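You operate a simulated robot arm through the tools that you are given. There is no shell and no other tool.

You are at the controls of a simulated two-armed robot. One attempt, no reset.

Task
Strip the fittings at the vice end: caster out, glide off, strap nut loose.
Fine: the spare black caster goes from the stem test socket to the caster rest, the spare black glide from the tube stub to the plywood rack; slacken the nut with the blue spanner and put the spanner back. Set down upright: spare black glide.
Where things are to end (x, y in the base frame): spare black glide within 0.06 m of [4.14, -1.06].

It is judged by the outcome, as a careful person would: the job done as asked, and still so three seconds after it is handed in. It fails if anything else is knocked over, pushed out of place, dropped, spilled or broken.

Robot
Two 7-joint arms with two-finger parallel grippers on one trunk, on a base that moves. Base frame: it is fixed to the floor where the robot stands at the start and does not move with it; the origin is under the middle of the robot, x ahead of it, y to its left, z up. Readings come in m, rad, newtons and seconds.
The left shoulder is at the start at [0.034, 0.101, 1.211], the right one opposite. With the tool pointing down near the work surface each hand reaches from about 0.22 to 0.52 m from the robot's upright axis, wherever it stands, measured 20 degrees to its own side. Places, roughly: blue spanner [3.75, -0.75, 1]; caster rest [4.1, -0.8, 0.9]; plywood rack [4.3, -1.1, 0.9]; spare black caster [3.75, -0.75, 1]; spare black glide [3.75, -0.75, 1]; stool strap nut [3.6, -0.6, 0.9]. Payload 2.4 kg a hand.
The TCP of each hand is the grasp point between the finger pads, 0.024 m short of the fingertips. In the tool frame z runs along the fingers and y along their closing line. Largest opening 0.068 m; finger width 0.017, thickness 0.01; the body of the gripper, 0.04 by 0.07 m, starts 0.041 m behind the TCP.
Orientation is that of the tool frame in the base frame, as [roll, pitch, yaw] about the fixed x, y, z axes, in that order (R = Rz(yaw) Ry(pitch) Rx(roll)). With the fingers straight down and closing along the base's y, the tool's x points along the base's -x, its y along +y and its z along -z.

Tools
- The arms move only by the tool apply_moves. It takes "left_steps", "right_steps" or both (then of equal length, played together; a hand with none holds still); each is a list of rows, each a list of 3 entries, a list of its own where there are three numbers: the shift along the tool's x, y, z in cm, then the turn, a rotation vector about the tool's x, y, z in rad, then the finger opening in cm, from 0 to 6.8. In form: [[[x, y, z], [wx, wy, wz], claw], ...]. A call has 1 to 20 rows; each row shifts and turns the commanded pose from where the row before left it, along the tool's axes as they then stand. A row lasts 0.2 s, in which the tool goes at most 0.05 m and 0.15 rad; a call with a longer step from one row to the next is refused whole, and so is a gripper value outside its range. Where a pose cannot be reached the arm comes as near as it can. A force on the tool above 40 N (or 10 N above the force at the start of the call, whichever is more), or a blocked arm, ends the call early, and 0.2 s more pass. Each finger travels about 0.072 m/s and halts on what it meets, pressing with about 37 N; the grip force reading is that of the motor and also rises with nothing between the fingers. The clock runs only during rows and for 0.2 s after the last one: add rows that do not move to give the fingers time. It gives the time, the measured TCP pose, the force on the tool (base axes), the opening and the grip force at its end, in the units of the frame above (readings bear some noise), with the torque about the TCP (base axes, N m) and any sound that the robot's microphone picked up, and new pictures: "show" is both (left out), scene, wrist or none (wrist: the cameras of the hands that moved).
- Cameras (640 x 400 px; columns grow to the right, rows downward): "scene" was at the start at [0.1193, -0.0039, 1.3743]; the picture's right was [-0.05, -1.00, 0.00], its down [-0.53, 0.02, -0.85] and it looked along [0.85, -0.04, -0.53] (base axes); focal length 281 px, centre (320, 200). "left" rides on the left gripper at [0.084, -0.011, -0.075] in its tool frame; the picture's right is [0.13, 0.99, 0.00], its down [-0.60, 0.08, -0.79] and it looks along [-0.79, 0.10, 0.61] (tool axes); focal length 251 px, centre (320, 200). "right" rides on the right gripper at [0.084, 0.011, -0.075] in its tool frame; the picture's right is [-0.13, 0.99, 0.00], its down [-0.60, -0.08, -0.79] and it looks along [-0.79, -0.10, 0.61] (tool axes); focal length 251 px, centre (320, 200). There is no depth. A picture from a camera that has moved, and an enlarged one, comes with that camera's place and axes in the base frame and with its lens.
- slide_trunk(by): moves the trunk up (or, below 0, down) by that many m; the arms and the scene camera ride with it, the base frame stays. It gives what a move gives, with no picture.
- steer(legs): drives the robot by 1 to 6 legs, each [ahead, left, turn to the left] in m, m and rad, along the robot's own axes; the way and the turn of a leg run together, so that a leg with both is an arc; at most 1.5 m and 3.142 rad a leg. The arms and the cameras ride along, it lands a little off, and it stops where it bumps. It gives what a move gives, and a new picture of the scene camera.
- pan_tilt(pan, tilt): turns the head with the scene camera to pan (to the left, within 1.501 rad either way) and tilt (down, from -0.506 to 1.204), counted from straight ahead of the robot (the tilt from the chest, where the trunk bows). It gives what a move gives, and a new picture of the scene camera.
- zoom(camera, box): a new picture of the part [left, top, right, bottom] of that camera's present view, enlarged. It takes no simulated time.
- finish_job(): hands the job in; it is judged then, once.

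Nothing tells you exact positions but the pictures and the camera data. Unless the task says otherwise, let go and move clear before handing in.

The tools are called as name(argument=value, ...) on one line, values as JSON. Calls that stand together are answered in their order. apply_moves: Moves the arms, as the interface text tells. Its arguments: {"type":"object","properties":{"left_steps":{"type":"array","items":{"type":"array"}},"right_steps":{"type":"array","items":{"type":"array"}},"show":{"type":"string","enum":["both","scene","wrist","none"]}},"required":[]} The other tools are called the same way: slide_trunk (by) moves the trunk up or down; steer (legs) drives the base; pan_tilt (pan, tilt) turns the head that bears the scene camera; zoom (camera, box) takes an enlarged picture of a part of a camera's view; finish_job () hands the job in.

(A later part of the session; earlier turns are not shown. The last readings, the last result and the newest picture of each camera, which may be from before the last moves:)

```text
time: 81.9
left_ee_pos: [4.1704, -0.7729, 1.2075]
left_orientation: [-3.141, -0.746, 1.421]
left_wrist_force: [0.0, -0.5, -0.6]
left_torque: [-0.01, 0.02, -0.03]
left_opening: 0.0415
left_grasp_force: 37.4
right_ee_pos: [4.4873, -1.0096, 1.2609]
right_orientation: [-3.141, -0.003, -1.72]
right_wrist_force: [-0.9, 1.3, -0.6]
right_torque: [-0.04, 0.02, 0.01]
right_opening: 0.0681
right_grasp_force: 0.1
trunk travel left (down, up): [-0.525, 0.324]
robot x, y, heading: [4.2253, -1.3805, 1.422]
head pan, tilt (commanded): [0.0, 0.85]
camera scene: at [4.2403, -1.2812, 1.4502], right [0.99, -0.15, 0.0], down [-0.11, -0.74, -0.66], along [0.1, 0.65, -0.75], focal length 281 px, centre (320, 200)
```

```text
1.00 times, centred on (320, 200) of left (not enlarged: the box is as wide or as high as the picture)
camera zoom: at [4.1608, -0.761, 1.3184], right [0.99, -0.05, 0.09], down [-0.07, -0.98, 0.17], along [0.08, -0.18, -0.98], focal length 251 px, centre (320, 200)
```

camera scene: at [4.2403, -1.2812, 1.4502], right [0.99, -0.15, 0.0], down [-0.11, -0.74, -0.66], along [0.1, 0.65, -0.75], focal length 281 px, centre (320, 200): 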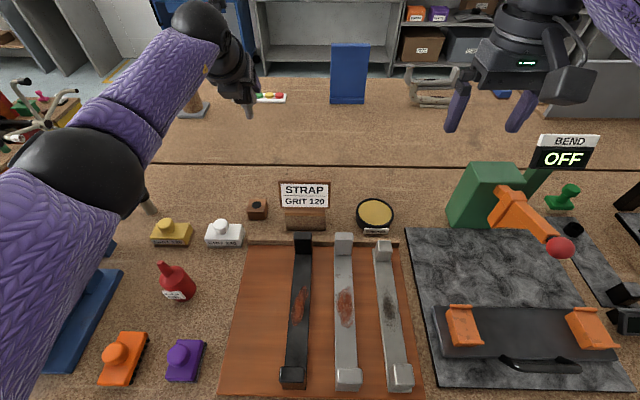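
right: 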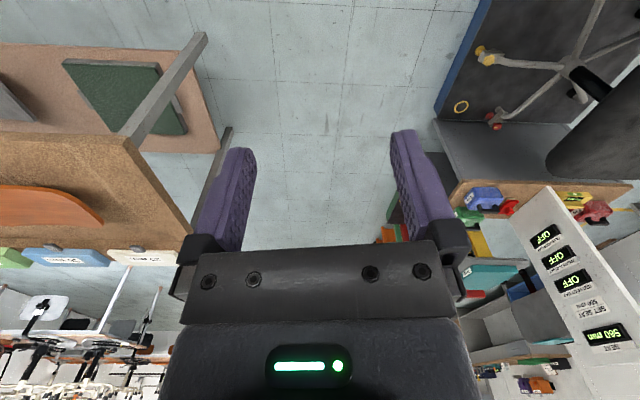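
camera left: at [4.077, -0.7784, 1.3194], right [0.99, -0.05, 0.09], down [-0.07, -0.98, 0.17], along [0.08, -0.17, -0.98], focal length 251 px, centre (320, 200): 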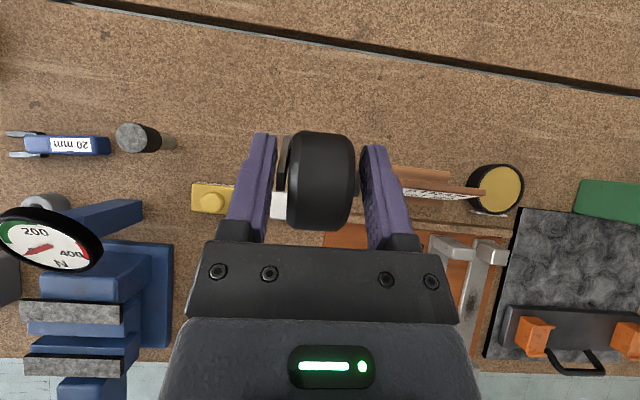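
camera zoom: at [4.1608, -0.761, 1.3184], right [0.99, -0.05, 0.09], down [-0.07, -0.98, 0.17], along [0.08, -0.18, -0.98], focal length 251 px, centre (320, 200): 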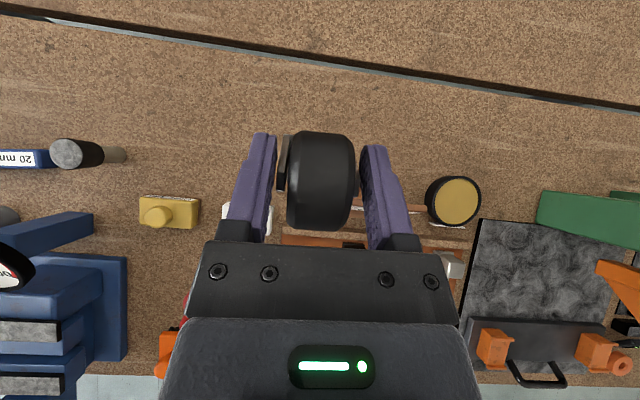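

Let me enlarge the rest in both the scene and right-hand cameras for a precise hole position.

zoom(camera="scene", box=[220, 170, 340, 245])

zoom(camera="right", box=[480, 20, 640, 120])

zoom(camera="scene", box=[180, 40, 300, 125])

```text
5.33 times, centred on (280, 208) of scene
camera zoom: at [4.2403, -1.2812, 1.4502], right [0.99, -0.15, 0.0], down [-0.11, -0.74, -0.66], along [0.1, 0.65, -0.75], focal length 1496 px, centre (533, 160)
```

zoom: 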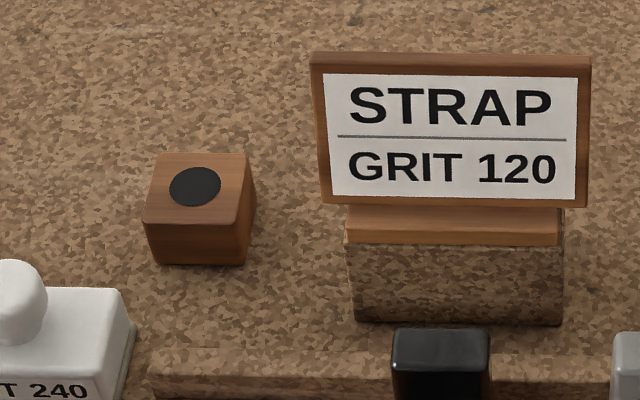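

```text
4.00 times, centred on (560, 70) of right
camera zoom: at [4.4636, -1.091, 1.3361], right [-0.96, 0.27, 0.0], down [0.17, 0.59, 0.79], along [0.22, 0.76, -0.61], focal length 1006 px, centre (-640, 720)
```

zoom: 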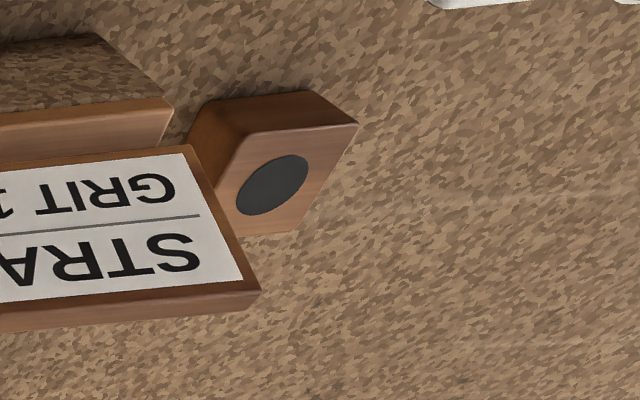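

```text
4.71 times, centred on (240, 82) of scene
camera zoom: at [4.2403, -1.2812, 1.4502], right [0.99, -0.15, 0.0], down [-0.11, -0.74, -0.66], along [0.1, 0.65, -0.75], focal length 1320 px, centre (696, 753)
```

zoom: 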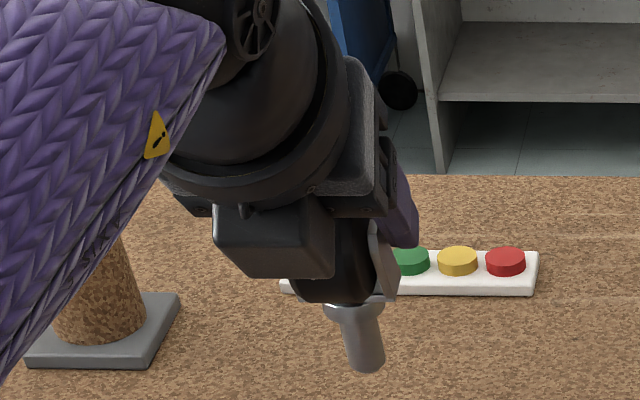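

Estimates agree: hole at about (4.146,-0.788), top z≈0.888; the stem is ~1.5 cm ahead of the grasp point. I'll place the hand over it, then lower the trunk 0.1 m.

apply_moves(left_steps=[[[-1.25, -1.1, -1.16], [0, 0, 0], 2.0], [[-1.24, -1.09, -1.155], [0, 0, 0], 2.0], [[0, 0, 0], [0, 0, 0], 2.0]], show="none")

slide_trunk(by=-0.1)

zoom(camera="scene", box=[0, 0, 640, 400])

```text
time: 82.7
left_ee_pos: [4.1425, -0.8054, 1.2065]
left_orientation: [3.139, -0.749, 1.42]
left_wrist_force: [0.0, 0.9, -0.7]
left_torque: [0.02, -0.02, 0.02]
left_opening: 0.0415
left_grasp_force: 37.2
right_ee_pos: [4.4866, -1.0123, 1.2604]
right_orientation: [3.141, 0.001, -1.721]
right_wrist_force: [-0.7, -0.1, 0.0]
right_torque: [0.01, 0.0, 0.03]
right_opening: 0.0682
right_grasp_force: 0.1
trunk travel left (down, up): [-0.525, 0.324]
robot x, y, heading: [4.2266, -1.3781, 1.43]
head pan, tilt (commanded): [0.0, 0.85]
```

```text
time: 84.0
left_ee_pos: [4.1422, -0.8048, 1.1085]
left_orientation: [-3.141, -0.749, 1.419]
left_wrist_force: [0.3, 0.0, -0.5]
left_torque: [-0.01, 0.02, -0.01]
left_opening: 0.0418
left_grasp_force: 36.8
right_ee_pos: [4.4864, -1.0106, 1.1611]
right_orientation: [3.141, -0.001, -1.718]
right_wrist_force: [0.3, 0.0, 0.4]
right_torque: [0.0, -0.01, 0.02]
right_opening: 0.068
right_grasp_force: 0.0
trunk travel left (down, up): [-0.425, 0.424]
robot x, y, heading: [4.2175, -1.3772, 1.426]
head pan, tilt (commanded): [0.0, 0.85]
```

```text
1.00 times, centred on (320, 200) of scene (not enlarged: the box is as wide or as high as the picture)
camera zoom: at [4.2411, -1.2734, 1.35], right [0.99, -0.15, 0.0], down [-0.11, -0.74, -0.66], along [0.1, 0.65, -0.75], focal length 281 px, centre (320, 200)
```

zoom: 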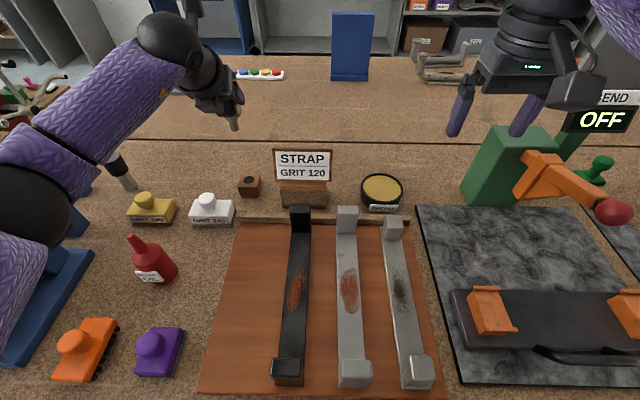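

Position above the rest is good. Lower the hand until the stem tip is just above the block.

apply_moves(left_steps=[[[-1.65, 0.02, 1.83], [0, 0, 0], 2.0], [[-1.65, 0.02, 1.83], [0, 0, 0], 2.0], [[-1.65, 0.02, 1.83], [0, 0, 0], 2.0], [[-1.65, 0.02, 1.83], [0, 0, 0], 2.0], [[-1.65, 0.02, 1.83], [0, 0, 0], 2.0], [[0, 0, 0], [0, 0, 0], 2.0]], show="both")

zoom(camera="scene", box=[200, 140, 300, 203])

```text
time: 85.4
left_ee_pos: [4.1449, -0.8031, 0.9839]
left_orientation: [3.141, -0.749, 1.42]
left_wrist_force: [0.9, 0.5, -1.5]
left_torque: [0.05, 0.03, -0.01]
left_opening: 0.0418
left_grasp_force: 36.9
right_ee_pos: [4.487, -1.0115, 1.161]
right_orientation: [3.141, -0.001, -1.72]
right_wrist_force: [-0.2, 0.4, 0.6]
right_torque: [-0.01, -0.04, -0.03]
right_opening: 0.0681
right_grasp_force: 0.0
trunk travel left (down, up): [-0.425, 0.424]
robot x, y, heading: [4.2233, -1.3797, 1.424]
head pan, tilt (commanded): [0.0, 0.85]
camera scene: at [4.2411, -1.2732, 1.3499], right [0.99, -0.15, 0.0], down [-0.11, -0.74, -0.66], along [0.1, 0.65, -0.75], focal length 281 px, centre (320, 200)
camera left: at [4.1355, -0.7914, 1.0957], right [0.99, -0.06, 0.09], down [-0.07, -0.98, 0.17], along [0.08, -0.17, -0.98], focal length 251 px, centre (320, 200)
```

scene: 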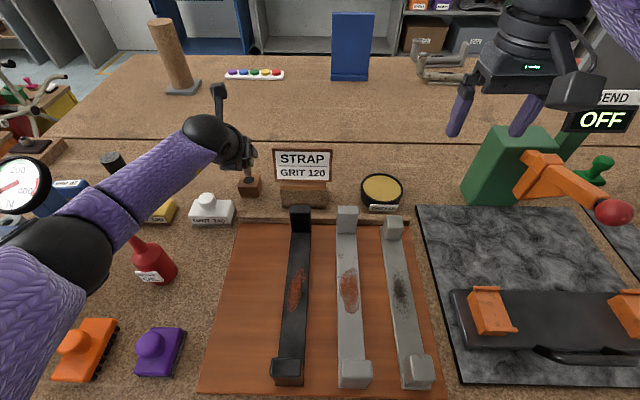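
left: 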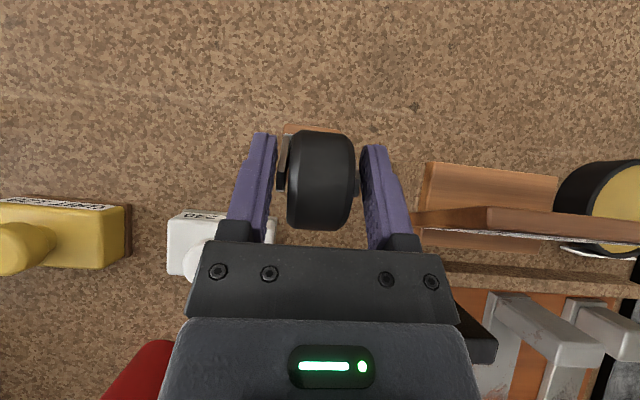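

```text
6.35 times, centred on (250, 172) of scene
camera zoom: at [4.2411, -1.2732, 1.3499], right [0.99, -0.15, 0.0], down [-0.11, -0.74, -0.66], along [0.1, 0.65, -0.75], focal length 1781 px, centre (764, 381)
```

zoom: 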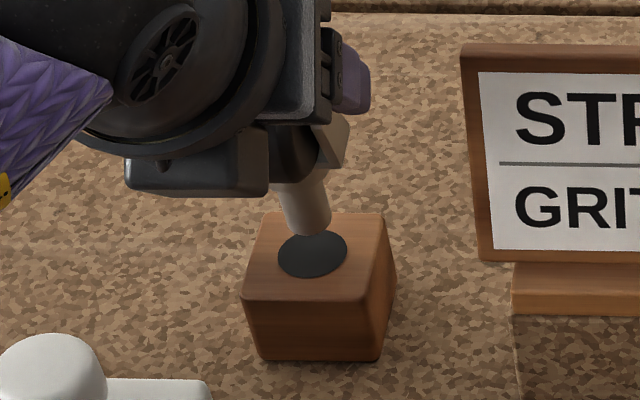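

The stem tip is about 1 cm above the dark hole and almost centred (2 mm too far right). I'll correct by 2 mm and lower slowly, watching the force.

apply_moves(left_steps=[[[-0.2, -0.2, 0.22], [0, 0, 0], 2.0], [[-0.2, 0, 0.22], [0, 0, 0], 2.0], [[-0.2, 0, 0.22], [0, 0, 0], 2.0], [[-0.2, 0, 0.22], [0, 0, 0], 2.0], [[0, 0, 0], [0, 0, 0], 2.0]], show="none")

zoom(camera="scene", box=[200, 140, 300, 203])

```text
time: 86.6
left_ee_pos: [4.1418, -0.8037, 0.9712]
left_orientation: [3.14, -0.749, 1.42]
left_wrist_force: [-0.6, 1.1, -1.2]
left_torque: [0.02, 0.0, -0.01]
left_opening: 0.0419
left_grasp_force: 37.0
right_ee_pos: [4.4865, -1.0116, 1.1599]
right_orientation: [3.141, -0.001, -1.719]
right_wrist_force: [-0.3, 0.5, 0.2]
right_torque: [-0.02, 0.01, 0.01]
right_opening: 0.0681
right_grasp_force: 0.1
trunk travel left (down, up): [-0.425, 0.424]
robot x, y, heading: [4.2244, -1.3811, 1.425]
head pan, tilt (commanded): [0.0, 0.85]
```

```text
6.35 times, centred on (250, 172) of scene
camera zoom: at [4.2411, -1.2732, 1.3499], right [0.99, -0.15, 0.0], down [-0.11, -0.74, -0.66], along [0.1, 0.65, -0.75], focal length 1781 px, centre (764, 381)
```

zoom: 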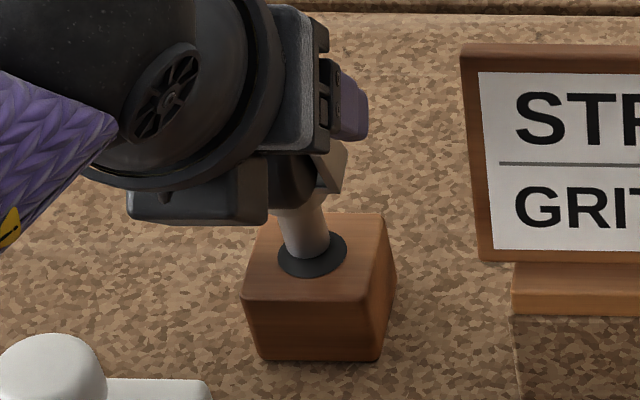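

The stem tip is centred on the hole with no contact force yet. Continue lowering in 3 mm steps.

apply_moves(left_steps=[[[-0.2, 0.1, 0.22], [0, 0, 0], 2.0], [[-0.2, 0, 0.22], [0, 0, 0], 2.0], [[-0.2, 0, 0.22], [0, 0, 0], 2.0], [[0, 0, 0], [0, 0, 0], 2.0]], show="none")

zoom(camera="scene", box=[200, 140, 300, 203])

```text
time: 87.6
left_ee_pos: [4.1441, -0.804, 0.965]
left_orientation: [3.14, -0.752, 1.419]
left_wrist_force: [0.1, -6.2, 11.8]
left_torque: [-0.2, 0.02, 0.0]
left_opening: 0.0416
left_grasp_force: 36.7
right_ee_pos: [4.487, -1.0123, 1.1633]
right_orientation: [3.141, 0.002, -1.718]
right_wrist_force: [0.5, 0.0, 0.5]
right_torque: [0.01, 0.02, 0.0]
right_opening: 0.0681
right_grasp_force: 0.0
trunk travel left (down, up): [-0.425, 0.424]
robot x, y, heading: [4.226, -1.3799, 1.424]
head pan, tilt (commanded): [0.0, 0.85]
```

```text
6.35 times, centred on (250, 172) of scene
camera zoom: at [4.2411, -1.2755, 1.3502], right [0.99, -0.15, 0.0], down [-0.11, -0.74, -0.66], along [0.1, 0.65, -0.75], focal length 1781 px, centre (764, 381)
```

zoom: 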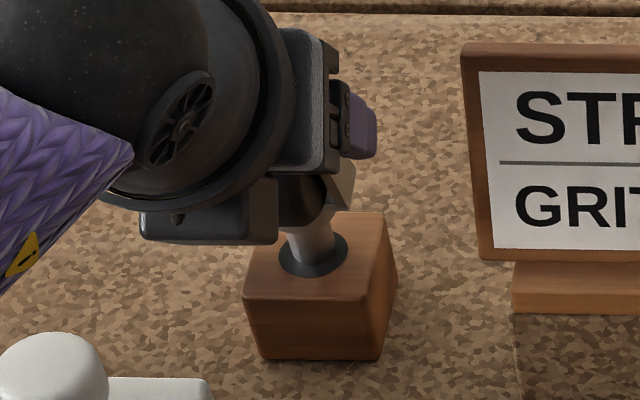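

I feel contact (12 N) at the hole plane. Let me look closer at the stem/hole interface before pressing further.

zoom(camera="scene", box=[232, 165, 264, 185])

zoom(camera="right", box=[440, 0, 640, 125])

```text
16.00 times, centred on (248, 175) of scene
camera zoom: at [4.2411, -1.2755, 1.3502], right [0.99, -0.15, 0.0], down [-0.11, -0.74, -0.66], along [0.1, 0.65, -0.75], focal length 4489 px, centre (1472, 600)
```

zoom: 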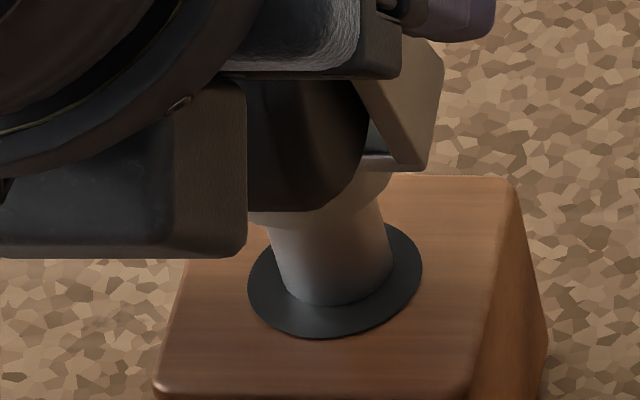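

```text
3.20 times, centred on (540, 62) of right
camera zoom: at [4.4629, -1.0947, 1.2372], right [-0.96, 0.27, 0.0], down [0.17, 0.58, 0.79], along [0.22, 0.76, -0.61], focal length 805 px, centre (-384, 640)
```

zoom: 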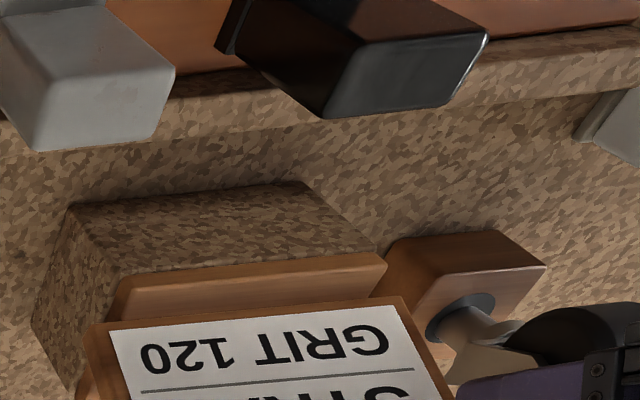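

The stem appears to pass into the dark hole by some millimetres; the force pushes me back toward the robot, so I'll ease 2 mm back and press gently again.

apply_moves(left_steps=[[[-0.15, 0, -0.14], [0, 0, 0], 2.0], [[0, 0, 0], [0, 0, 0], 2.0], [[0, 0, 0], [0, 0, 0], 2.0]], show="none")

```text
time: 88.4
left_ee_pos: [4.1422, -0.8061, 0.9635]
left_orientation: [3.141, -0.748, 1.421]
left_wrist_force: [0.4, 0.3, -0.6]
left_torque: [0.02, -0.02, 0.01]
left_opening: 0.0416
left_grasp_force: 36.8
right_ee_pos: [4.487, -1.0111, 1.162]
right_orientation: [3.141, -0.001, -1.72]
right_wrist_force: [-0.3, -0.5, 0.0]
right_torque: [0.01, 0.0, 0.01]
right_opening: 0.0679
right_grasp_force: 0.1
trunk travel left (down, up): [-0.425, 0.424]
robot x, y, heading: [4.2275, -1.3773, 1.423]
head pan, tilt (commanded): [0.0, 0.85]
```

The force vanished — the stem is now free in the hole. Continue lowering gently.

apply_moves(left_steps=[[[-0.2, 0, 0.22], [0, 0, 0], 2.0], [[-0.2, 0, 0.22], [0, 0, 0], 2.0], [[-0.2, 0, 0.22], [0, 0, 0], 2.0], [[0, 0, 0], [0, 0, 0], 2.0]], show="none")

zoom(camera="scene", box=[200, 140, 300, 203])

```text
time: 89.4
left_ee_pos: [4.1437, -0.8062, 0.9552]
left_orientation: [-3.141, -0.748, 1.422]
left_wrist_force: [-0.1, 0.3, -1.1]
left_torque: [0.02, 0.01, 0.0]
left_opening: 0.0415
left_grasp_force: 36.5
right_ee_pos: [4.4862, -1.0114, 1.1612]
right_orientation: [3.141, 0.002, -1.72]
right_wrist_force: [0.9, -0.5, 0.7]
right_torque: [0.01, -0.02, -0.01]
right_opening: 0.0679
right_grasp_force: 0.1
trunk travel left (down, up): [-0.425, 0.424]
robot x, y, heading: [4.2265, -1.3788, 1.42]
head pan, tilt (commanded): [0.0, 0.85]
```

```text
6.35 times, centred on (250, 172) of scene
camera zoom: at [4.2411, -1.2732, 1.3499], right [0.99, -0.15, 0.0], down [-0.11, -0.74, -0.66], along [0.1, 0.65, -0.75], focal length 1781 px, centre (764, 381)
```

zoom: 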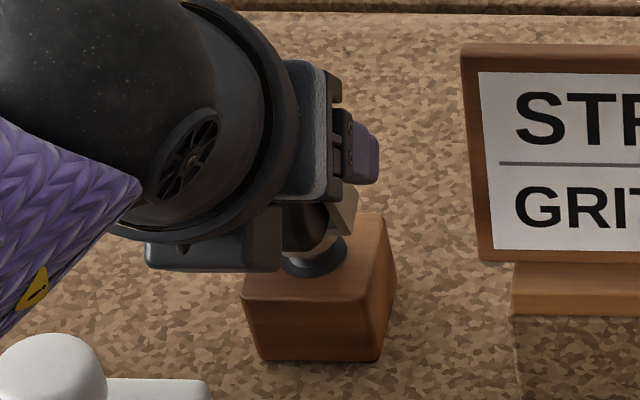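

It slides in freely. I'll continue down until it seats (expected z≈0.94).

apply_moves(left_steps=[[[-0.2, 0, 0.22], [0, 0, 0], 2.0], [[-0.2, 0, 0.22], [0, 0, 0], 2.0], [[-0.2, 0, 0.22], [0, 0, 0], 2.0], [[-0.2, 0, 0.22], [0, 0, 0], 2.0], [[0, 0, 0], [0, 0, 0], 2.0]], show="none")

zoom(camera="scene", box=[200, 140, 300, 203])

```text
time: 90.6
left_ee_pos: [4.1423, -0.8055, 0.9423]
left_orientation: [3.14, -0.749, 1.422]
left_wrist_force: [0.8, 0.3, -1.4]
left_torque: [0.03, 0.01, -0.03]
left_opening: 0.0415
left_grasp_force: 36.3
right_ee_pos: [4.4857, -1.012, 1.1614]
right_orientation: [-3.141, 0.0, -1.718]
right_wrist_force: [-0.2, -0.3, -0.1]
right_torque: [-0.02, -0.01, 0.0]
right_opening: 0.0677
right_grasp_force: 0.0
trunk travel left (down, up): [-0.425, 0.424]
robot x, y, heading: [4.2238, -1.3758, 1.417]
head pan, tilt (commanded): [0.0, 0.85]
```

```text
6.35 times, centred on (250, 172) of scene
camera zoom: at [4.2411, -1.2732, 1.3499], right [0.99, -0.15, 0.0], down [-0.11, -0.74, -0.66], along [0.1, 0.65, -0.75], focal length 1781 px, centre (764, 381)
```

zoom: 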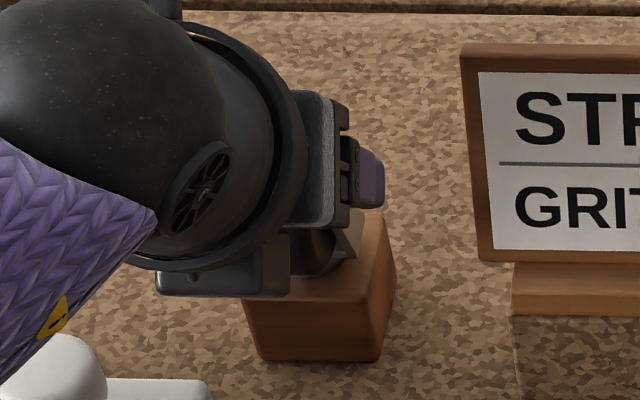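

Nearly seated. A few more millimetres until I feel it touch.

apply_moves(left_steps=[[[-0.1, 0, 0.11], [0, 0, 0], 2.0], [[-0.1, 0, 0.11], [0, 0, 0], 2.0], [[0, 0, 0], [0, 0, 0], 2.0]], show="none")

```text
time: 91.4
left_ee_pos: [4.1425, -0.8048, 0.9436]
left_orientation: [3.141, -0.754, 1.42]
left_wrist_force: [-0.1, 1.1, 15.6]
left_torque: [0.06, 0.06, -0.01]
left_opening: 0.0415
left_grasp_force: 37.4
right_ee_pos: [4.4857, -1.0126, 1.1626]
right_orientation: [-3.141, 0.002, -1.718]
right_wrist_force: [-0.1, 0.1, -0.2]
right_torque: [0.0, -0.02, 0.02]
right_opening: 0.0683
right_grasp_force: 0.1
trunk travel left (down, up): [-0.425, 0.424]
robot x, y, heading: [4.2242, -1.3785, 1.424]
head pan, tilt (commanded): [0.0, 0.85]
```

Seated with ~15 N. I'll relieve the pressure, open the fingers, and back out along the finger axis.

apply_moves(left_steps=[[[0.1, 0, -0.11], [0, 0, 0], 2.0], [[0, 0, 0], [0, 0, 0], 4.4], [[0, 0, 0], [0, 0, 0], 4.8], [[0, 0, 0], [0, 0, 0], 5.2], [[0, 0, 0], [0, 0, 0], 5.6], [[0, 0, 0], [0, 0, 0], 5.6]], show="both")

```text
time: 92.8
left_ee_pos: [4.1428, -0.8052, 0.9416]
left_orientation: [-3.14, -0.75, 1.42]
left_wrist_force: [0.2, -0.1, -0.4]
left_torque: [0.0, 0.01, 0.01]
left_opening: 0.056
left_grasp_force: 0.1
right_ee_pos: [4.4868, -1.0116, 1.1612]
right_orientation: [-3.141, -0.002, -1.719]
right_wrist_force: [-0.3, 0.1, -0.1]
right_torque: [-0.02, 0.02, 0.04]
right_opening: 0.0677
right_grasp_force: 0.0
trunk travel left (down, up): [-0.425, 0.424]
robot x, y, heading: [4.2224, -1.3806, 1.416]
head pan, tilt (commanded): [0.0, 0.85]
camera scene: at [4.2411, -1.2733, 1.3499], right [0.99, -0.15, 0.0], down [-0.11, -0.74, -0.66], along [0.1, 0.65, -0.75], focal length 281 px, centre (320, 200)
camera left: at [4.1336, -0.7924, 1.053], right [0.99, -0.05, 0.09], down [-0.07, -0.98, 0.17], along [0.08, -0.17, -0.98], focal length 251 px, centre (320, 200)
```

scene: 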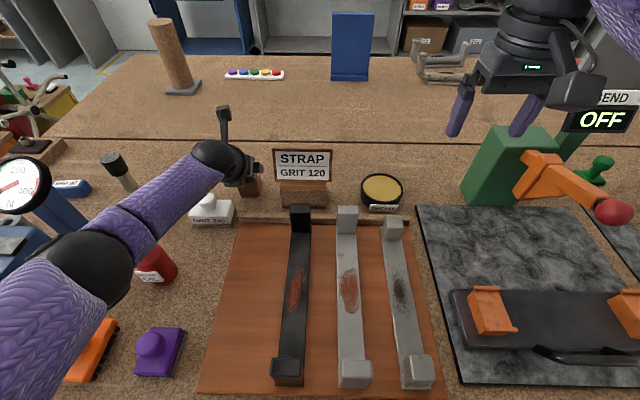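
left: 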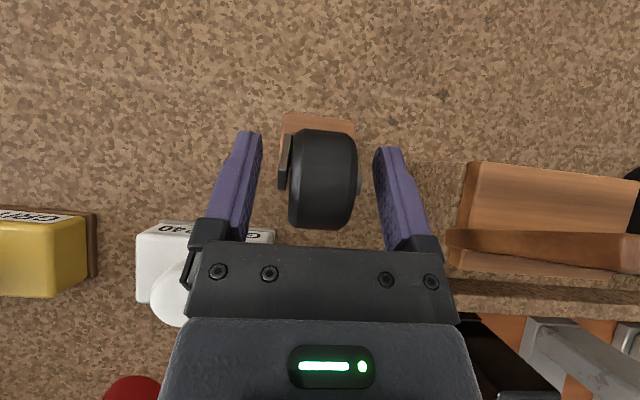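

The caster stands in the rest. I'll lift the hand straight up the way it came.

apply_moves(left_steps=[[[0.7, 0, -0.73], [0, 0, 0], 5.6], [[1.4, 0, -1.46], [0, 0, 0], 5.6], [[2.0, 0, -2.15], [0, 0, 0], 5.6], [[2.0, 0, -2.15], [0, 0, 0], 5.6], [[2.0, 0, -2.15], [0, 0, 0], 5.6], [[2.0, 0, -2.15], [0, 0, 0], 5.6], [[2.0, 0, -2.15], [0, 0, 0], 5.6], [[0, 0, 0], [0, 0, 0], 5.6]], show="both")

zoom(camera="scene", box=[200, 140, 300, 203])

```text
time: 94.6
left_ee_pos: [4.1407, -0.805, 1.1185]
left_orientation: [-3.141, -0.748, 1.422]
left_wrist_force: [0.0, 0.6, -0.5]
left_torque: [-0.02, -0.01, 0.0]
left_opening: 0.0561
left_grasp_force: 0.1
right_ee_pos: [4.4865, -1.0113, 1.1599]
right_orientation: [3.141, -0.002, -1.719]
right_wrist_force: [-0.3, -0.1, 0.1]
right_torque: [0.0, -0.03, 0.01]
right_opening: 0.0682
right_grasp_force: 0.1
trunk travel left (down, up): [-0.425, 0.424]
robot x, y, heading: [4.2207, -1.3812, 1.422]
head pan, tilt (commanded): [0.0, 0.85]
camera scene: at [4.2411, -1.2733, 1.3499], right [0.99, -0.15, 0.0], down [-0.11, -0.74, -0.66], along [0.1, 0.65, -0.75], focal length 281 px, centre (320, 200)
camera left: at [4.1326, -0.7922, 1.2297], right [0.99, -0.06, 0.09], down [-0.07, -0.98, 0.17], along [0.08, -0.17, -0.98], focal length 251 px, centre (320, 200)
```

scene: 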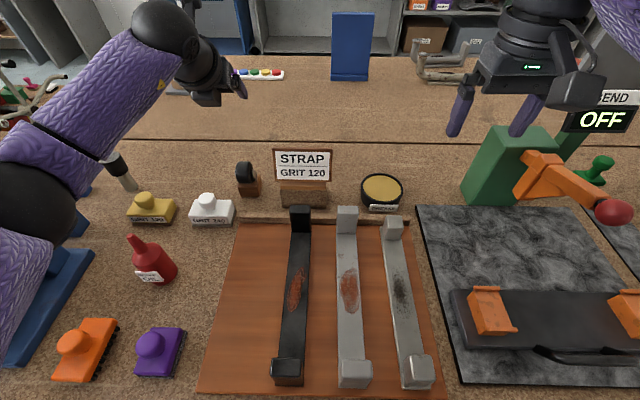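
left: 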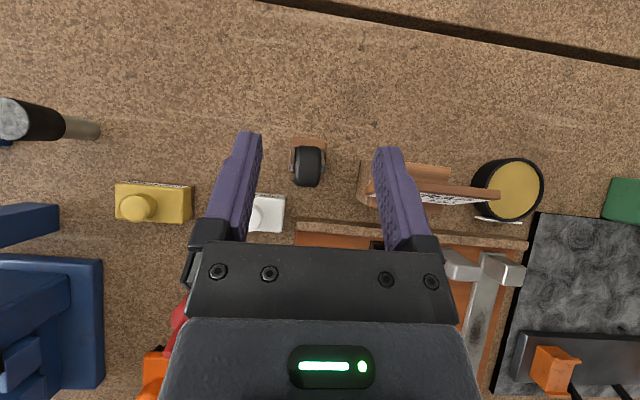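

```text
6.35 times, centred on (250, 172) of scene
camera zoom: at [4.2411, -1.2733, 1.3499], right [0.99, -0.15, 0.0], down [-0.11, -0.74, -0.66], along [0.1, 0.65, -0.75], focal length 1781 px, centre (764, 381)
```

zoom: 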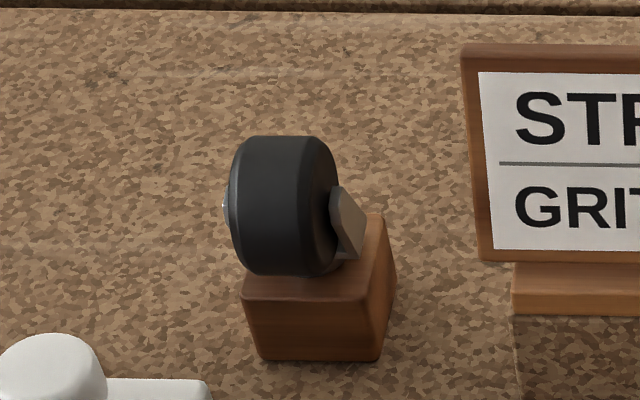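

The caster is properly in its rest. Next the glide: I'll come in from its right side (to stay away from the gauge), so I move the base left 0.23 m and 2 cm closer.

steer(legs=[[0, 0.23, 0]])

zoom(camera="left", box=[0, 0, 640, 400])

```text
time: 96.3
left_ee_pos: [3.9145, -0.7693, 1.1177]
left_orientation: [3.139, -0.749, 1.421]
left_wrist_force: [-0.5, 0.3, -0.4]
left_torque: [-0.03, -0.02, -0.02]
left_opening: 0.056
left_grasp_force: 0.0
right_ee_pos: [4.2573, -0.9774, 1.161]
right_orientation: [-3.139, -0.001, -1.722]
right_wrist_force: [-0.6, 0.2, 0.4]
right_torque: [0.02, -0.06, -0.01]
right_opening: 0.068
right_grasp_force: 0.0
trunk travel left (down, up): [-0.425, 0.424]
robot x, y, heading: [3.9977, -1.347, 1.424]
head pan, tilt (commanded): [0.0, 0.85]
camera scene: at [4.0126, -1.2389, 1.3499], right [0.99, -0.15, 0.0], down [-0.11, -0.74, -0.66], along [0.1, 0.65, -0.75], focal length 281 px, centre (320, 200)
```

scene: 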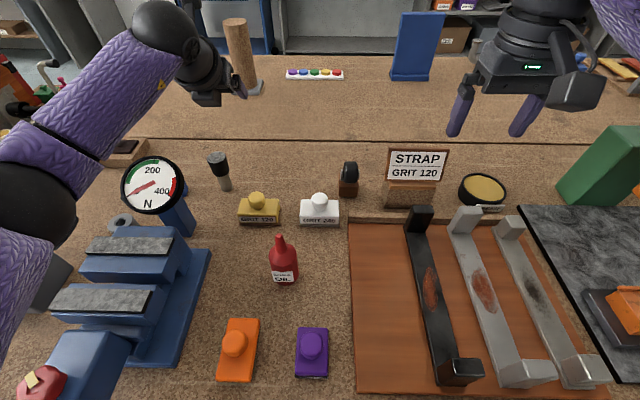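

```text
1.00 times, centred on (320, 200) of left (not enlarged: the box is as wide or as high as the picture)
camera zoom: at [3.9045, -0.7577, 1.2293], right [0.99, -0.06, 0.09], down [-0.07, -0.98, 0.17], along [0.08, -0.17, -0.98], focal length 251 px, centre (320, 200)
```

zoom: 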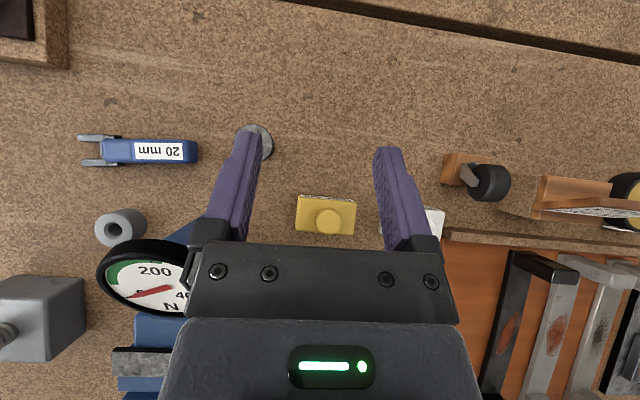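

The glide cap is at about (3.860,-0.741), top z≈0.95. I'll yaw the hand 0.6 rad to the left and increase the tilt to 1.0 rad, staying at this height.

apply_moves(left_steps=[[[0, 0, 0], [0.1021, 0, -0.1099], 5.6], [[0, 0, 0], [0.1021, 0, -0.1099], 5.6], [[0, 0, 0], [0.1021, 0, -0.1099], 5.6], [[0, 0, 0], [0.1021, 0, -0.1099], 5.6], [[0, 0, 0], [0, 0.125, 0], 5.6], [[0, 0, 0], [0, 0.125, 0], 5.6], [[0, 0, 0], [0, 0, 0], 5.6]], show="both")

```text
time: 97.9
left_ee_pos: [3.9139, -0.7702, 1.1181]
left_orientation: [3.141, -1.002, 2.022]
left_wrist_force: [0.1, -0.4, 0.5]
left_torque: [0.02, 0.0, 0.01]
left_opening: 0.0563
left_grasp_force: 0.0
right_ee_pos: [4.2579, -0.9782, 1.161]
right_orientation: [-3.141, 0.0, -1.719]
right_wrist_force: [0.3, 0.0, -0.2]
right_torque: [-0.03, -0.02, -0.01]
right_opening: 0.0683
right_grasp_force: 0.1
trunk travel left (down, up): [-0.425, 0.424]
robot x, y, heading: [3.9939, -1.343, 1.425]
head pan, tilt (commanded): [0.0, 0.85]
camera scene: at [4.0133, -1.239, 1.3499], right [0.99, -0.15, 0.0], down [-0.11, -0.74, -0.66], along [0.1, 0.65, -0.75], focal length 281 px, centre (320, 200)
camera left: at [3.9121, -0.7905, 1.2284], right [0.86, 0.49, 0.11], down [0.5, -0.86, -0.08], along [0.06, 0.12, -0.99], focal length 251 px, centre (320, 200)
```

scene: 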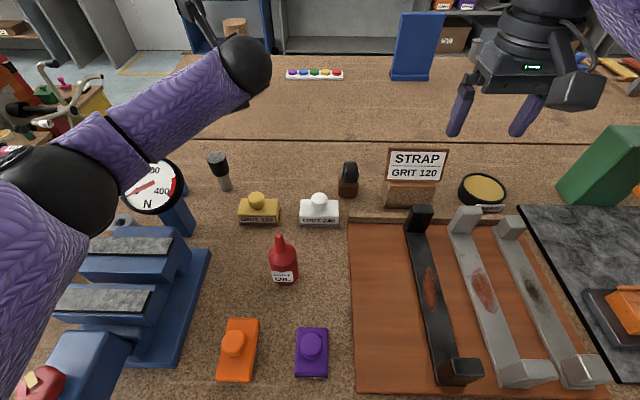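
left: 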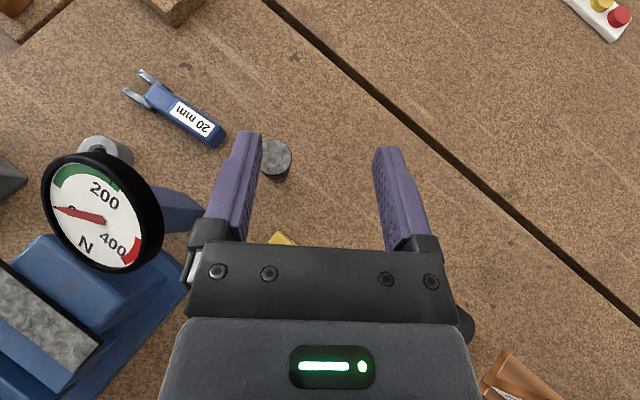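

The orientation is reachable. I'll move 3 cm closer and align the hand above the glide.

steer(legs=[[0.03, 0, 0]])

apply_moves(left_steps=[[[0.45, -1.75, 0.7], [0, 0, 0], 6.8], [[0.45, -1.75, 0.7], [0, 0, 0], 6.8], [[0.44, -1.74, 0.69], [0, 0, 0], 6.8], [[0, 0, 0], [0, 0, 0], 6.8]], show="wrist")

```text
time: 98.8
left_ee_pos: [3.919, -0.7386, 1.1175]
left_orientation: [3.141, -0.999, 2.02]
left_wrist_force: [-0.6, 0.2, -0.2]
left_torque: [-0.02, 0.01, -0.01]
left_opening: 0.056
left_grasp_force: 0.1
right_ee_pos: [4.2635, -0.9458, 1.1601]
right_orientation: [3.141, -0.001, -1.722]
right_wrist_force: [0.2, 0.5, -0.3]
right_torque: [0.0, 0.03, 0.06]
right_opening: 0.0679
right_grasp_force: 0.1
trunk travel left (down, up): [-0.425, 0.424]
robot x, y, heading: [4.0035, -1.3148, 1.418]
head pan, tilt (commanded): [0.0, 0.85]
camera scene: at [4.018, -1.2079, 1.3498], right [0.99, -0.15, 0.0], down [-0.11, -0.74, -0.66], along [0.1, 0.65, -0.75], focal length 281 px, centre (320, 200)
```

scene: 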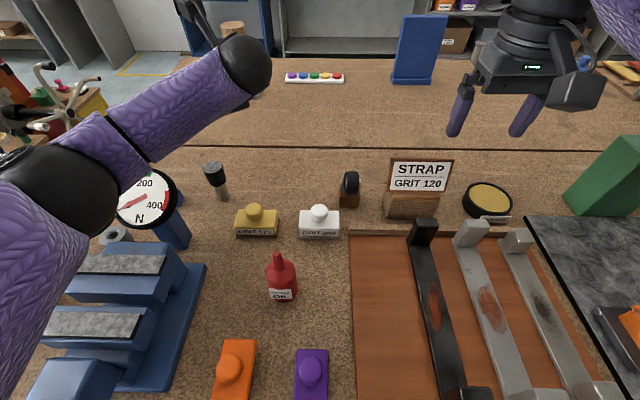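

```text
time: 99.8
left_ee_pos: [3.8611, -0.7401, 1.1177]
left_orientation: [3.141, -0.999, 2.021]
left_wrist_force: [-0.3, 0.5, -0.2]
left_torque: [0.01, 0.01, -0.02]
left_opening: 0.0681
left_grasp_force: 0.1
right_ee_pos: [4.2634, -0.9487, 1.1606]
right_orientation: [3.141, 0.001, -1.721]
right_wrist_force: [-0.5, 0.0, 0.4]
right_torque: [-0.04, -0.01, -0.03]
right_opening: 0.068
right_grasp_force: 0.1
trunk travel left (down, up): [-0.425, 0.424]
robot x, y, heading: [4.0004, -1.3153, 1.418]
head pan, tilt (commanded): [0.0, 0.85]
camera left: at [3.8586, -0.7607, 1.2289], right [0.86, 0.49, 0.11], down [0.5, -0.86, -0.08], along [0.06, 0.12, -0.99], focal length 251 px, centre (320, 200)
```

left: 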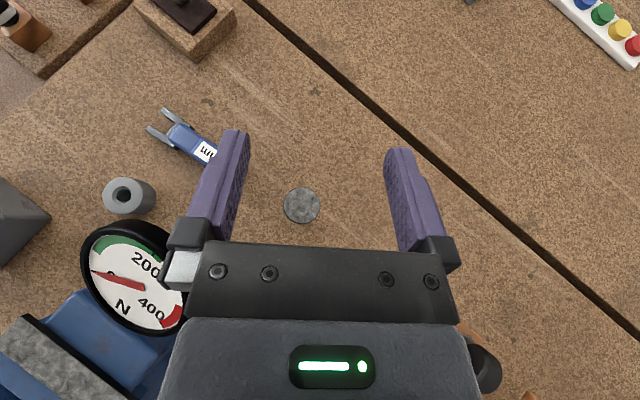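

The cap is centred between the fingers in plan. Descend to just above it and check.

apply_moves(left_steps=[[[-2.48, -0.07, 1.6], [0, 0, 0], 6.8], [[-2.48, -0.07, 1.6], [0, 0, 0], 6.8], [[-2.48, -0.07, 1.6], [0, 0, 0], 6.8], [[-2.1, -0.06, 1.35], [0, 0, 0], 6.8], [[0, 0, 0], [0, 0, 0], 6.8]], show="both")

```text
time: 101.0
left_ee_pos: [3.859, -0.7418, 1.0042]
left_orientation: [3.141, -0.997, 2.02]
left_wrist_force: [-0.6, -0.2, 0.1]
left_torque: [0.01, 0.03, 0.02]
left_opening: 0.0679
left_grasp_force: 0.0
right_ee_pos: [4.2628, -0.9469, 1.1607]
right_orientation: [-3.14, 0.001, -1.721]
right_wrist_force: [-0.5, -0.3, -0.5]
right_torque: [-0.04, 0.01, 0.02]
right_opening: 0.0681
right_grasp_force: 0.1
trunk travel left (down, up): [-0.425, 0.424]
robot x, y, heading: [4.0017, -1.3129, 1.423]
head pan, tilt (commanded): [0.0, 0.85]
camera scene: at [4.0178, -1.209, 1.3499], right [0.99, -0.15, 0.0], down [-0.11, -0.74, -0.66], along [0.1, 0.65, -0.75], focal length 281 px, centre (320, 200)
camera left: at [3.8559, -0.7616, 1.1143], right [0.86, 0.49, 0.11], down [0.5, -0.86, -0.08], along [0.06, 0.12, -0.99], focal length 251 px, centre (320, 200)
```

scene: 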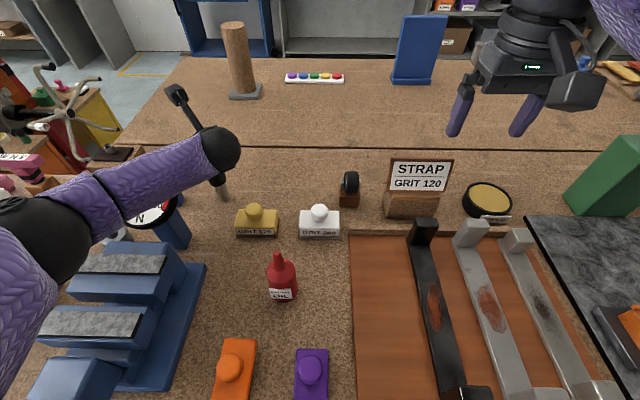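
left: 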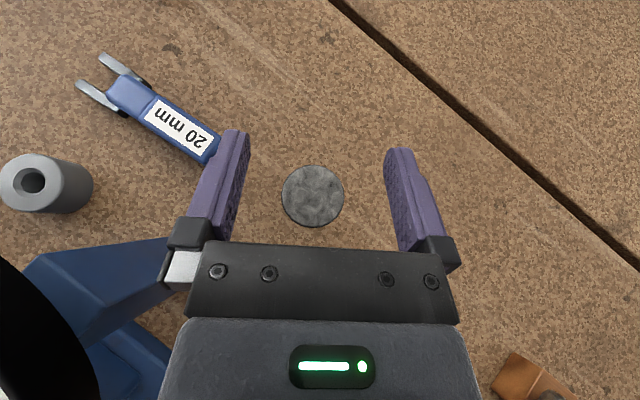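

Well centred and clear of the gauge. Descend to the cap's height (z≈0.935).

apply_moves(left_steps=[[[-1.93, 0, 1.245], [0, 0, 0], 6.8], [[-1.93, 0, 1.245], [0, 0, 0], 6.8], [[-1.93, 0, 1.245], [0, 0, 0], 6.8], [[0, 0, 0], [0, 0, 0], 6.8]], show="both")

zoom(camera="scene", box=[160, 130, 280, 230])

```text
time: 102.0
left_ee_pos: [3.8583, -0.7405, 0.9341]
left_orientation: [3.14, -0.999, 2.021]
left_wrist_force: [-0.2, 0.3, 0.5]
left_torque: [-0.01, -0.02, 0.04]
left_opening: 0.0683
left_grasp_force: 0.1
right_ee_pos: [4.2627, -0.9477, 1.1618]
right_orientation: [3.141, 0.0, -1.721]
right_wrist_force: [-0.8, -0.3, -0.3]
right_torque: [-0.01, -0.01, 0.01]
right_opening: 0.0683
right_grasp_force: 0.0
trunk travel left (down, up): [-0.425, 0.424]
robot x, y, heading: [3.9956, -1.3178, 1.417]
head pan, tilt (commanded): [0.0, 0.85]
camera scene: at [4.0178, -1.209, 1.3499], right [0.99, -0.15, 0.0], down [-0.11, -0.74, -0.66], along [0.1, 0.65, -0.75], focal length 281 px, centre (320, 200)
camera left: at [3.8561, -0.761, 1.0457], right [0.86, 0.49, 0.11], down [0.5, -0.86, -0.08], along [0.06, 0.12, -0.99], focal length 251 px, centre (320, 200)
```

scene: 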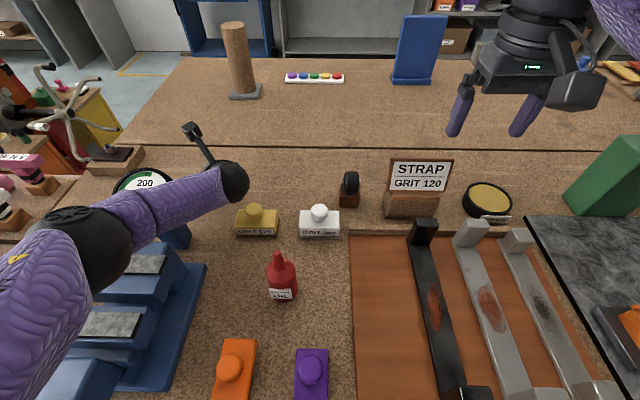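
left: 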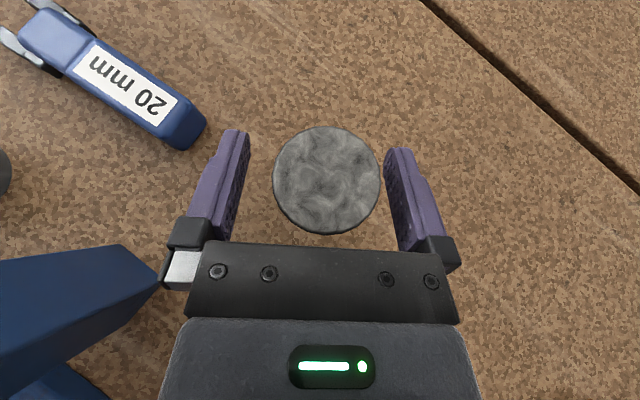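

```text
4.00 times, centred on (220, 180) of scene
camera zoom: at [4.0178, -1.209, 1.3499], right [0.99, -0.15, 0.0], down [-0.11, -0.74, -0.66], along [0.1, 0.65, -0.75], focal length 1122 px, centre (720, 280)
```

zoom: 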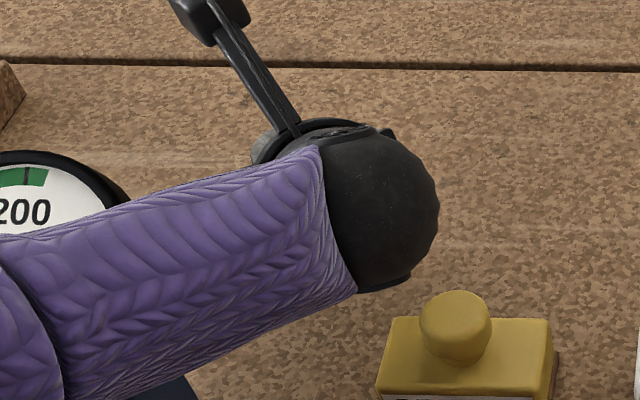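

The cap is centred between the pads. Closing on it.

apply_moves(left_steps=[[[0, 0, 0], [0, 0, 0], 5.6], [[0, 0, 0], [0, 0, 0], 4.8], [[0, 0, 0], [0, 0, 0], 4.2], [[0, 0, 0], [0, 0, 0], 3.6], [[0, 0, 0], [0, 0, 0], 3.0], [[0, 0, 0], [0, 0, 0], 3.0]], show="wrist")

```text
time: 103.4
left_ee_pos: [3.8584, -0.7409, 0.9356]
left_orientation: [3.139, -0.999, 2.021]
left_wrist_force: [-0.1, 0.0, 0.1]
left_torque: [0.0, -0.01, -0.02]
left_opening: 0.044
left_grasp_force: 36.8
right_ee_pos: [4.2631, -0.9478, 1.1614]
right_orientation: [-3.141, 0.0, -1.721]
right_wrist_force: [0.7, -0.2, -0.3]
right_torque: [-0.01, -0.02, 0.01]
right_opening: 0.0679
right_grasp_force: 0.1
trunk travel left (down, up): [-0.425, 0.424]
robot x, y, heading: [3.9974, -1.3179, 1.424]
head pan, tilt (commanded): [0.0, 0.85]
camera left: at [3.8561, -0.7609, 1.046], right [0.86, 0.49, 0.11], down [0.5, -0.86, -0.08], along [0.06, 0.12, -0.99], focal length 251 px, centre (320, 200)
```

left: 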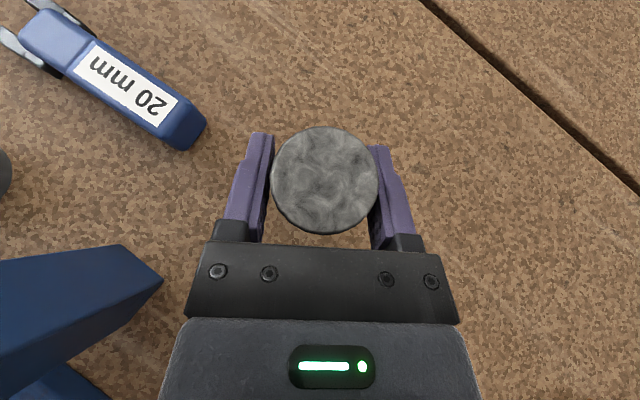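

Gripped at 4.4 cm. Pulling straight up in small steps.

apply_moves(left_steps=[[[0.42, 0, -0.27], [0, 0, 0], 3.0], [[0.42, 0, -0.27], [0, 0, 0], 3.0], [[0.42, 0, -0.27], [0, 0, 0], 3.0], [[0.42, 0, -0.27], [0, 0, 0], 3.0], [[0.42, 0, -0.27], [0, 0, 0], 3.0], [[0.42, 0, -0.27], [0, 0, 0], 3.0]], show="both")

```text
time: 104.8
left_ee_pos: [3.8587, -0.7414, 0.9643]
left_orientation: [3.139, -0.998, 2.022]
left_wrist_force: [0.3, 0.6, -0.1]
left_torque: [0.02, 0.03, -0.05]
left_opening: 0.0438
left_grasp_force: 37.1
right_ee_pos: [4.2625, -0.9468, 1.162]
right_orientation: [-3.142, 0.0, -1.722]
right_wrist_force: [0.4, -0.1, -0.5]
right_torque: [-0.04, 0.0, -0.01]
right_opening: 0.068
right_grasp_force: 0.0
trunk travel left (down, up): [-0.425, 0.424]
robot x, y, heading: [4.0024, -1.3104, 1.419]
head pan, tilt (commanded): [0.0, 0.85]
camera scene: at [4.0178, -1.209, 1.3499], right [0.99, -0.15, 0.0], down [-0.11, -0.74, -0.66], along [0.1, 0.65, -0.75], focal length 281 px, centre (320, 200)
camera left: at [3.8563, -0.7614, 1.0762], right [0.86, 0.49, 0.11], down [0.5, -0.86, -0.08], along [0.06, 0.12, -0.99], focal length 251 px, centre (320, 200)
```

scene: 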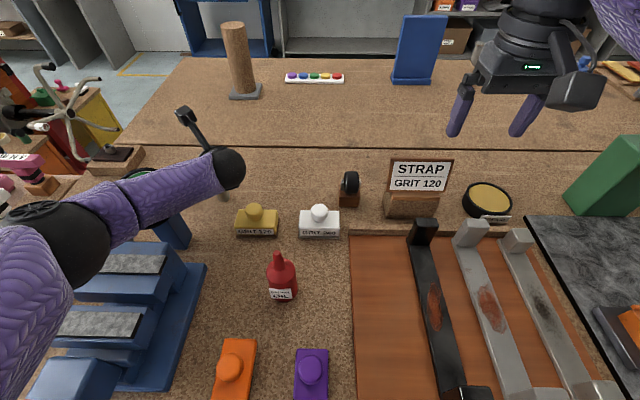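
left: 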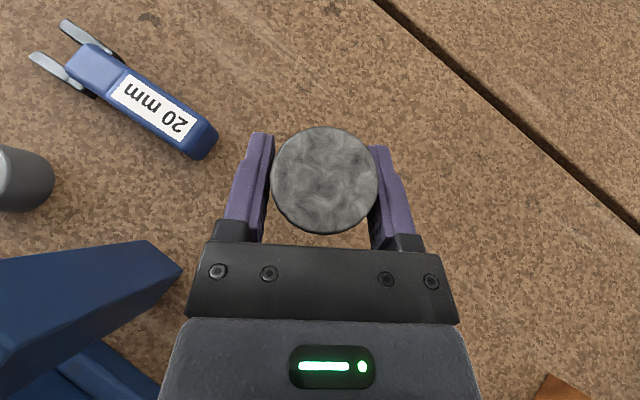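

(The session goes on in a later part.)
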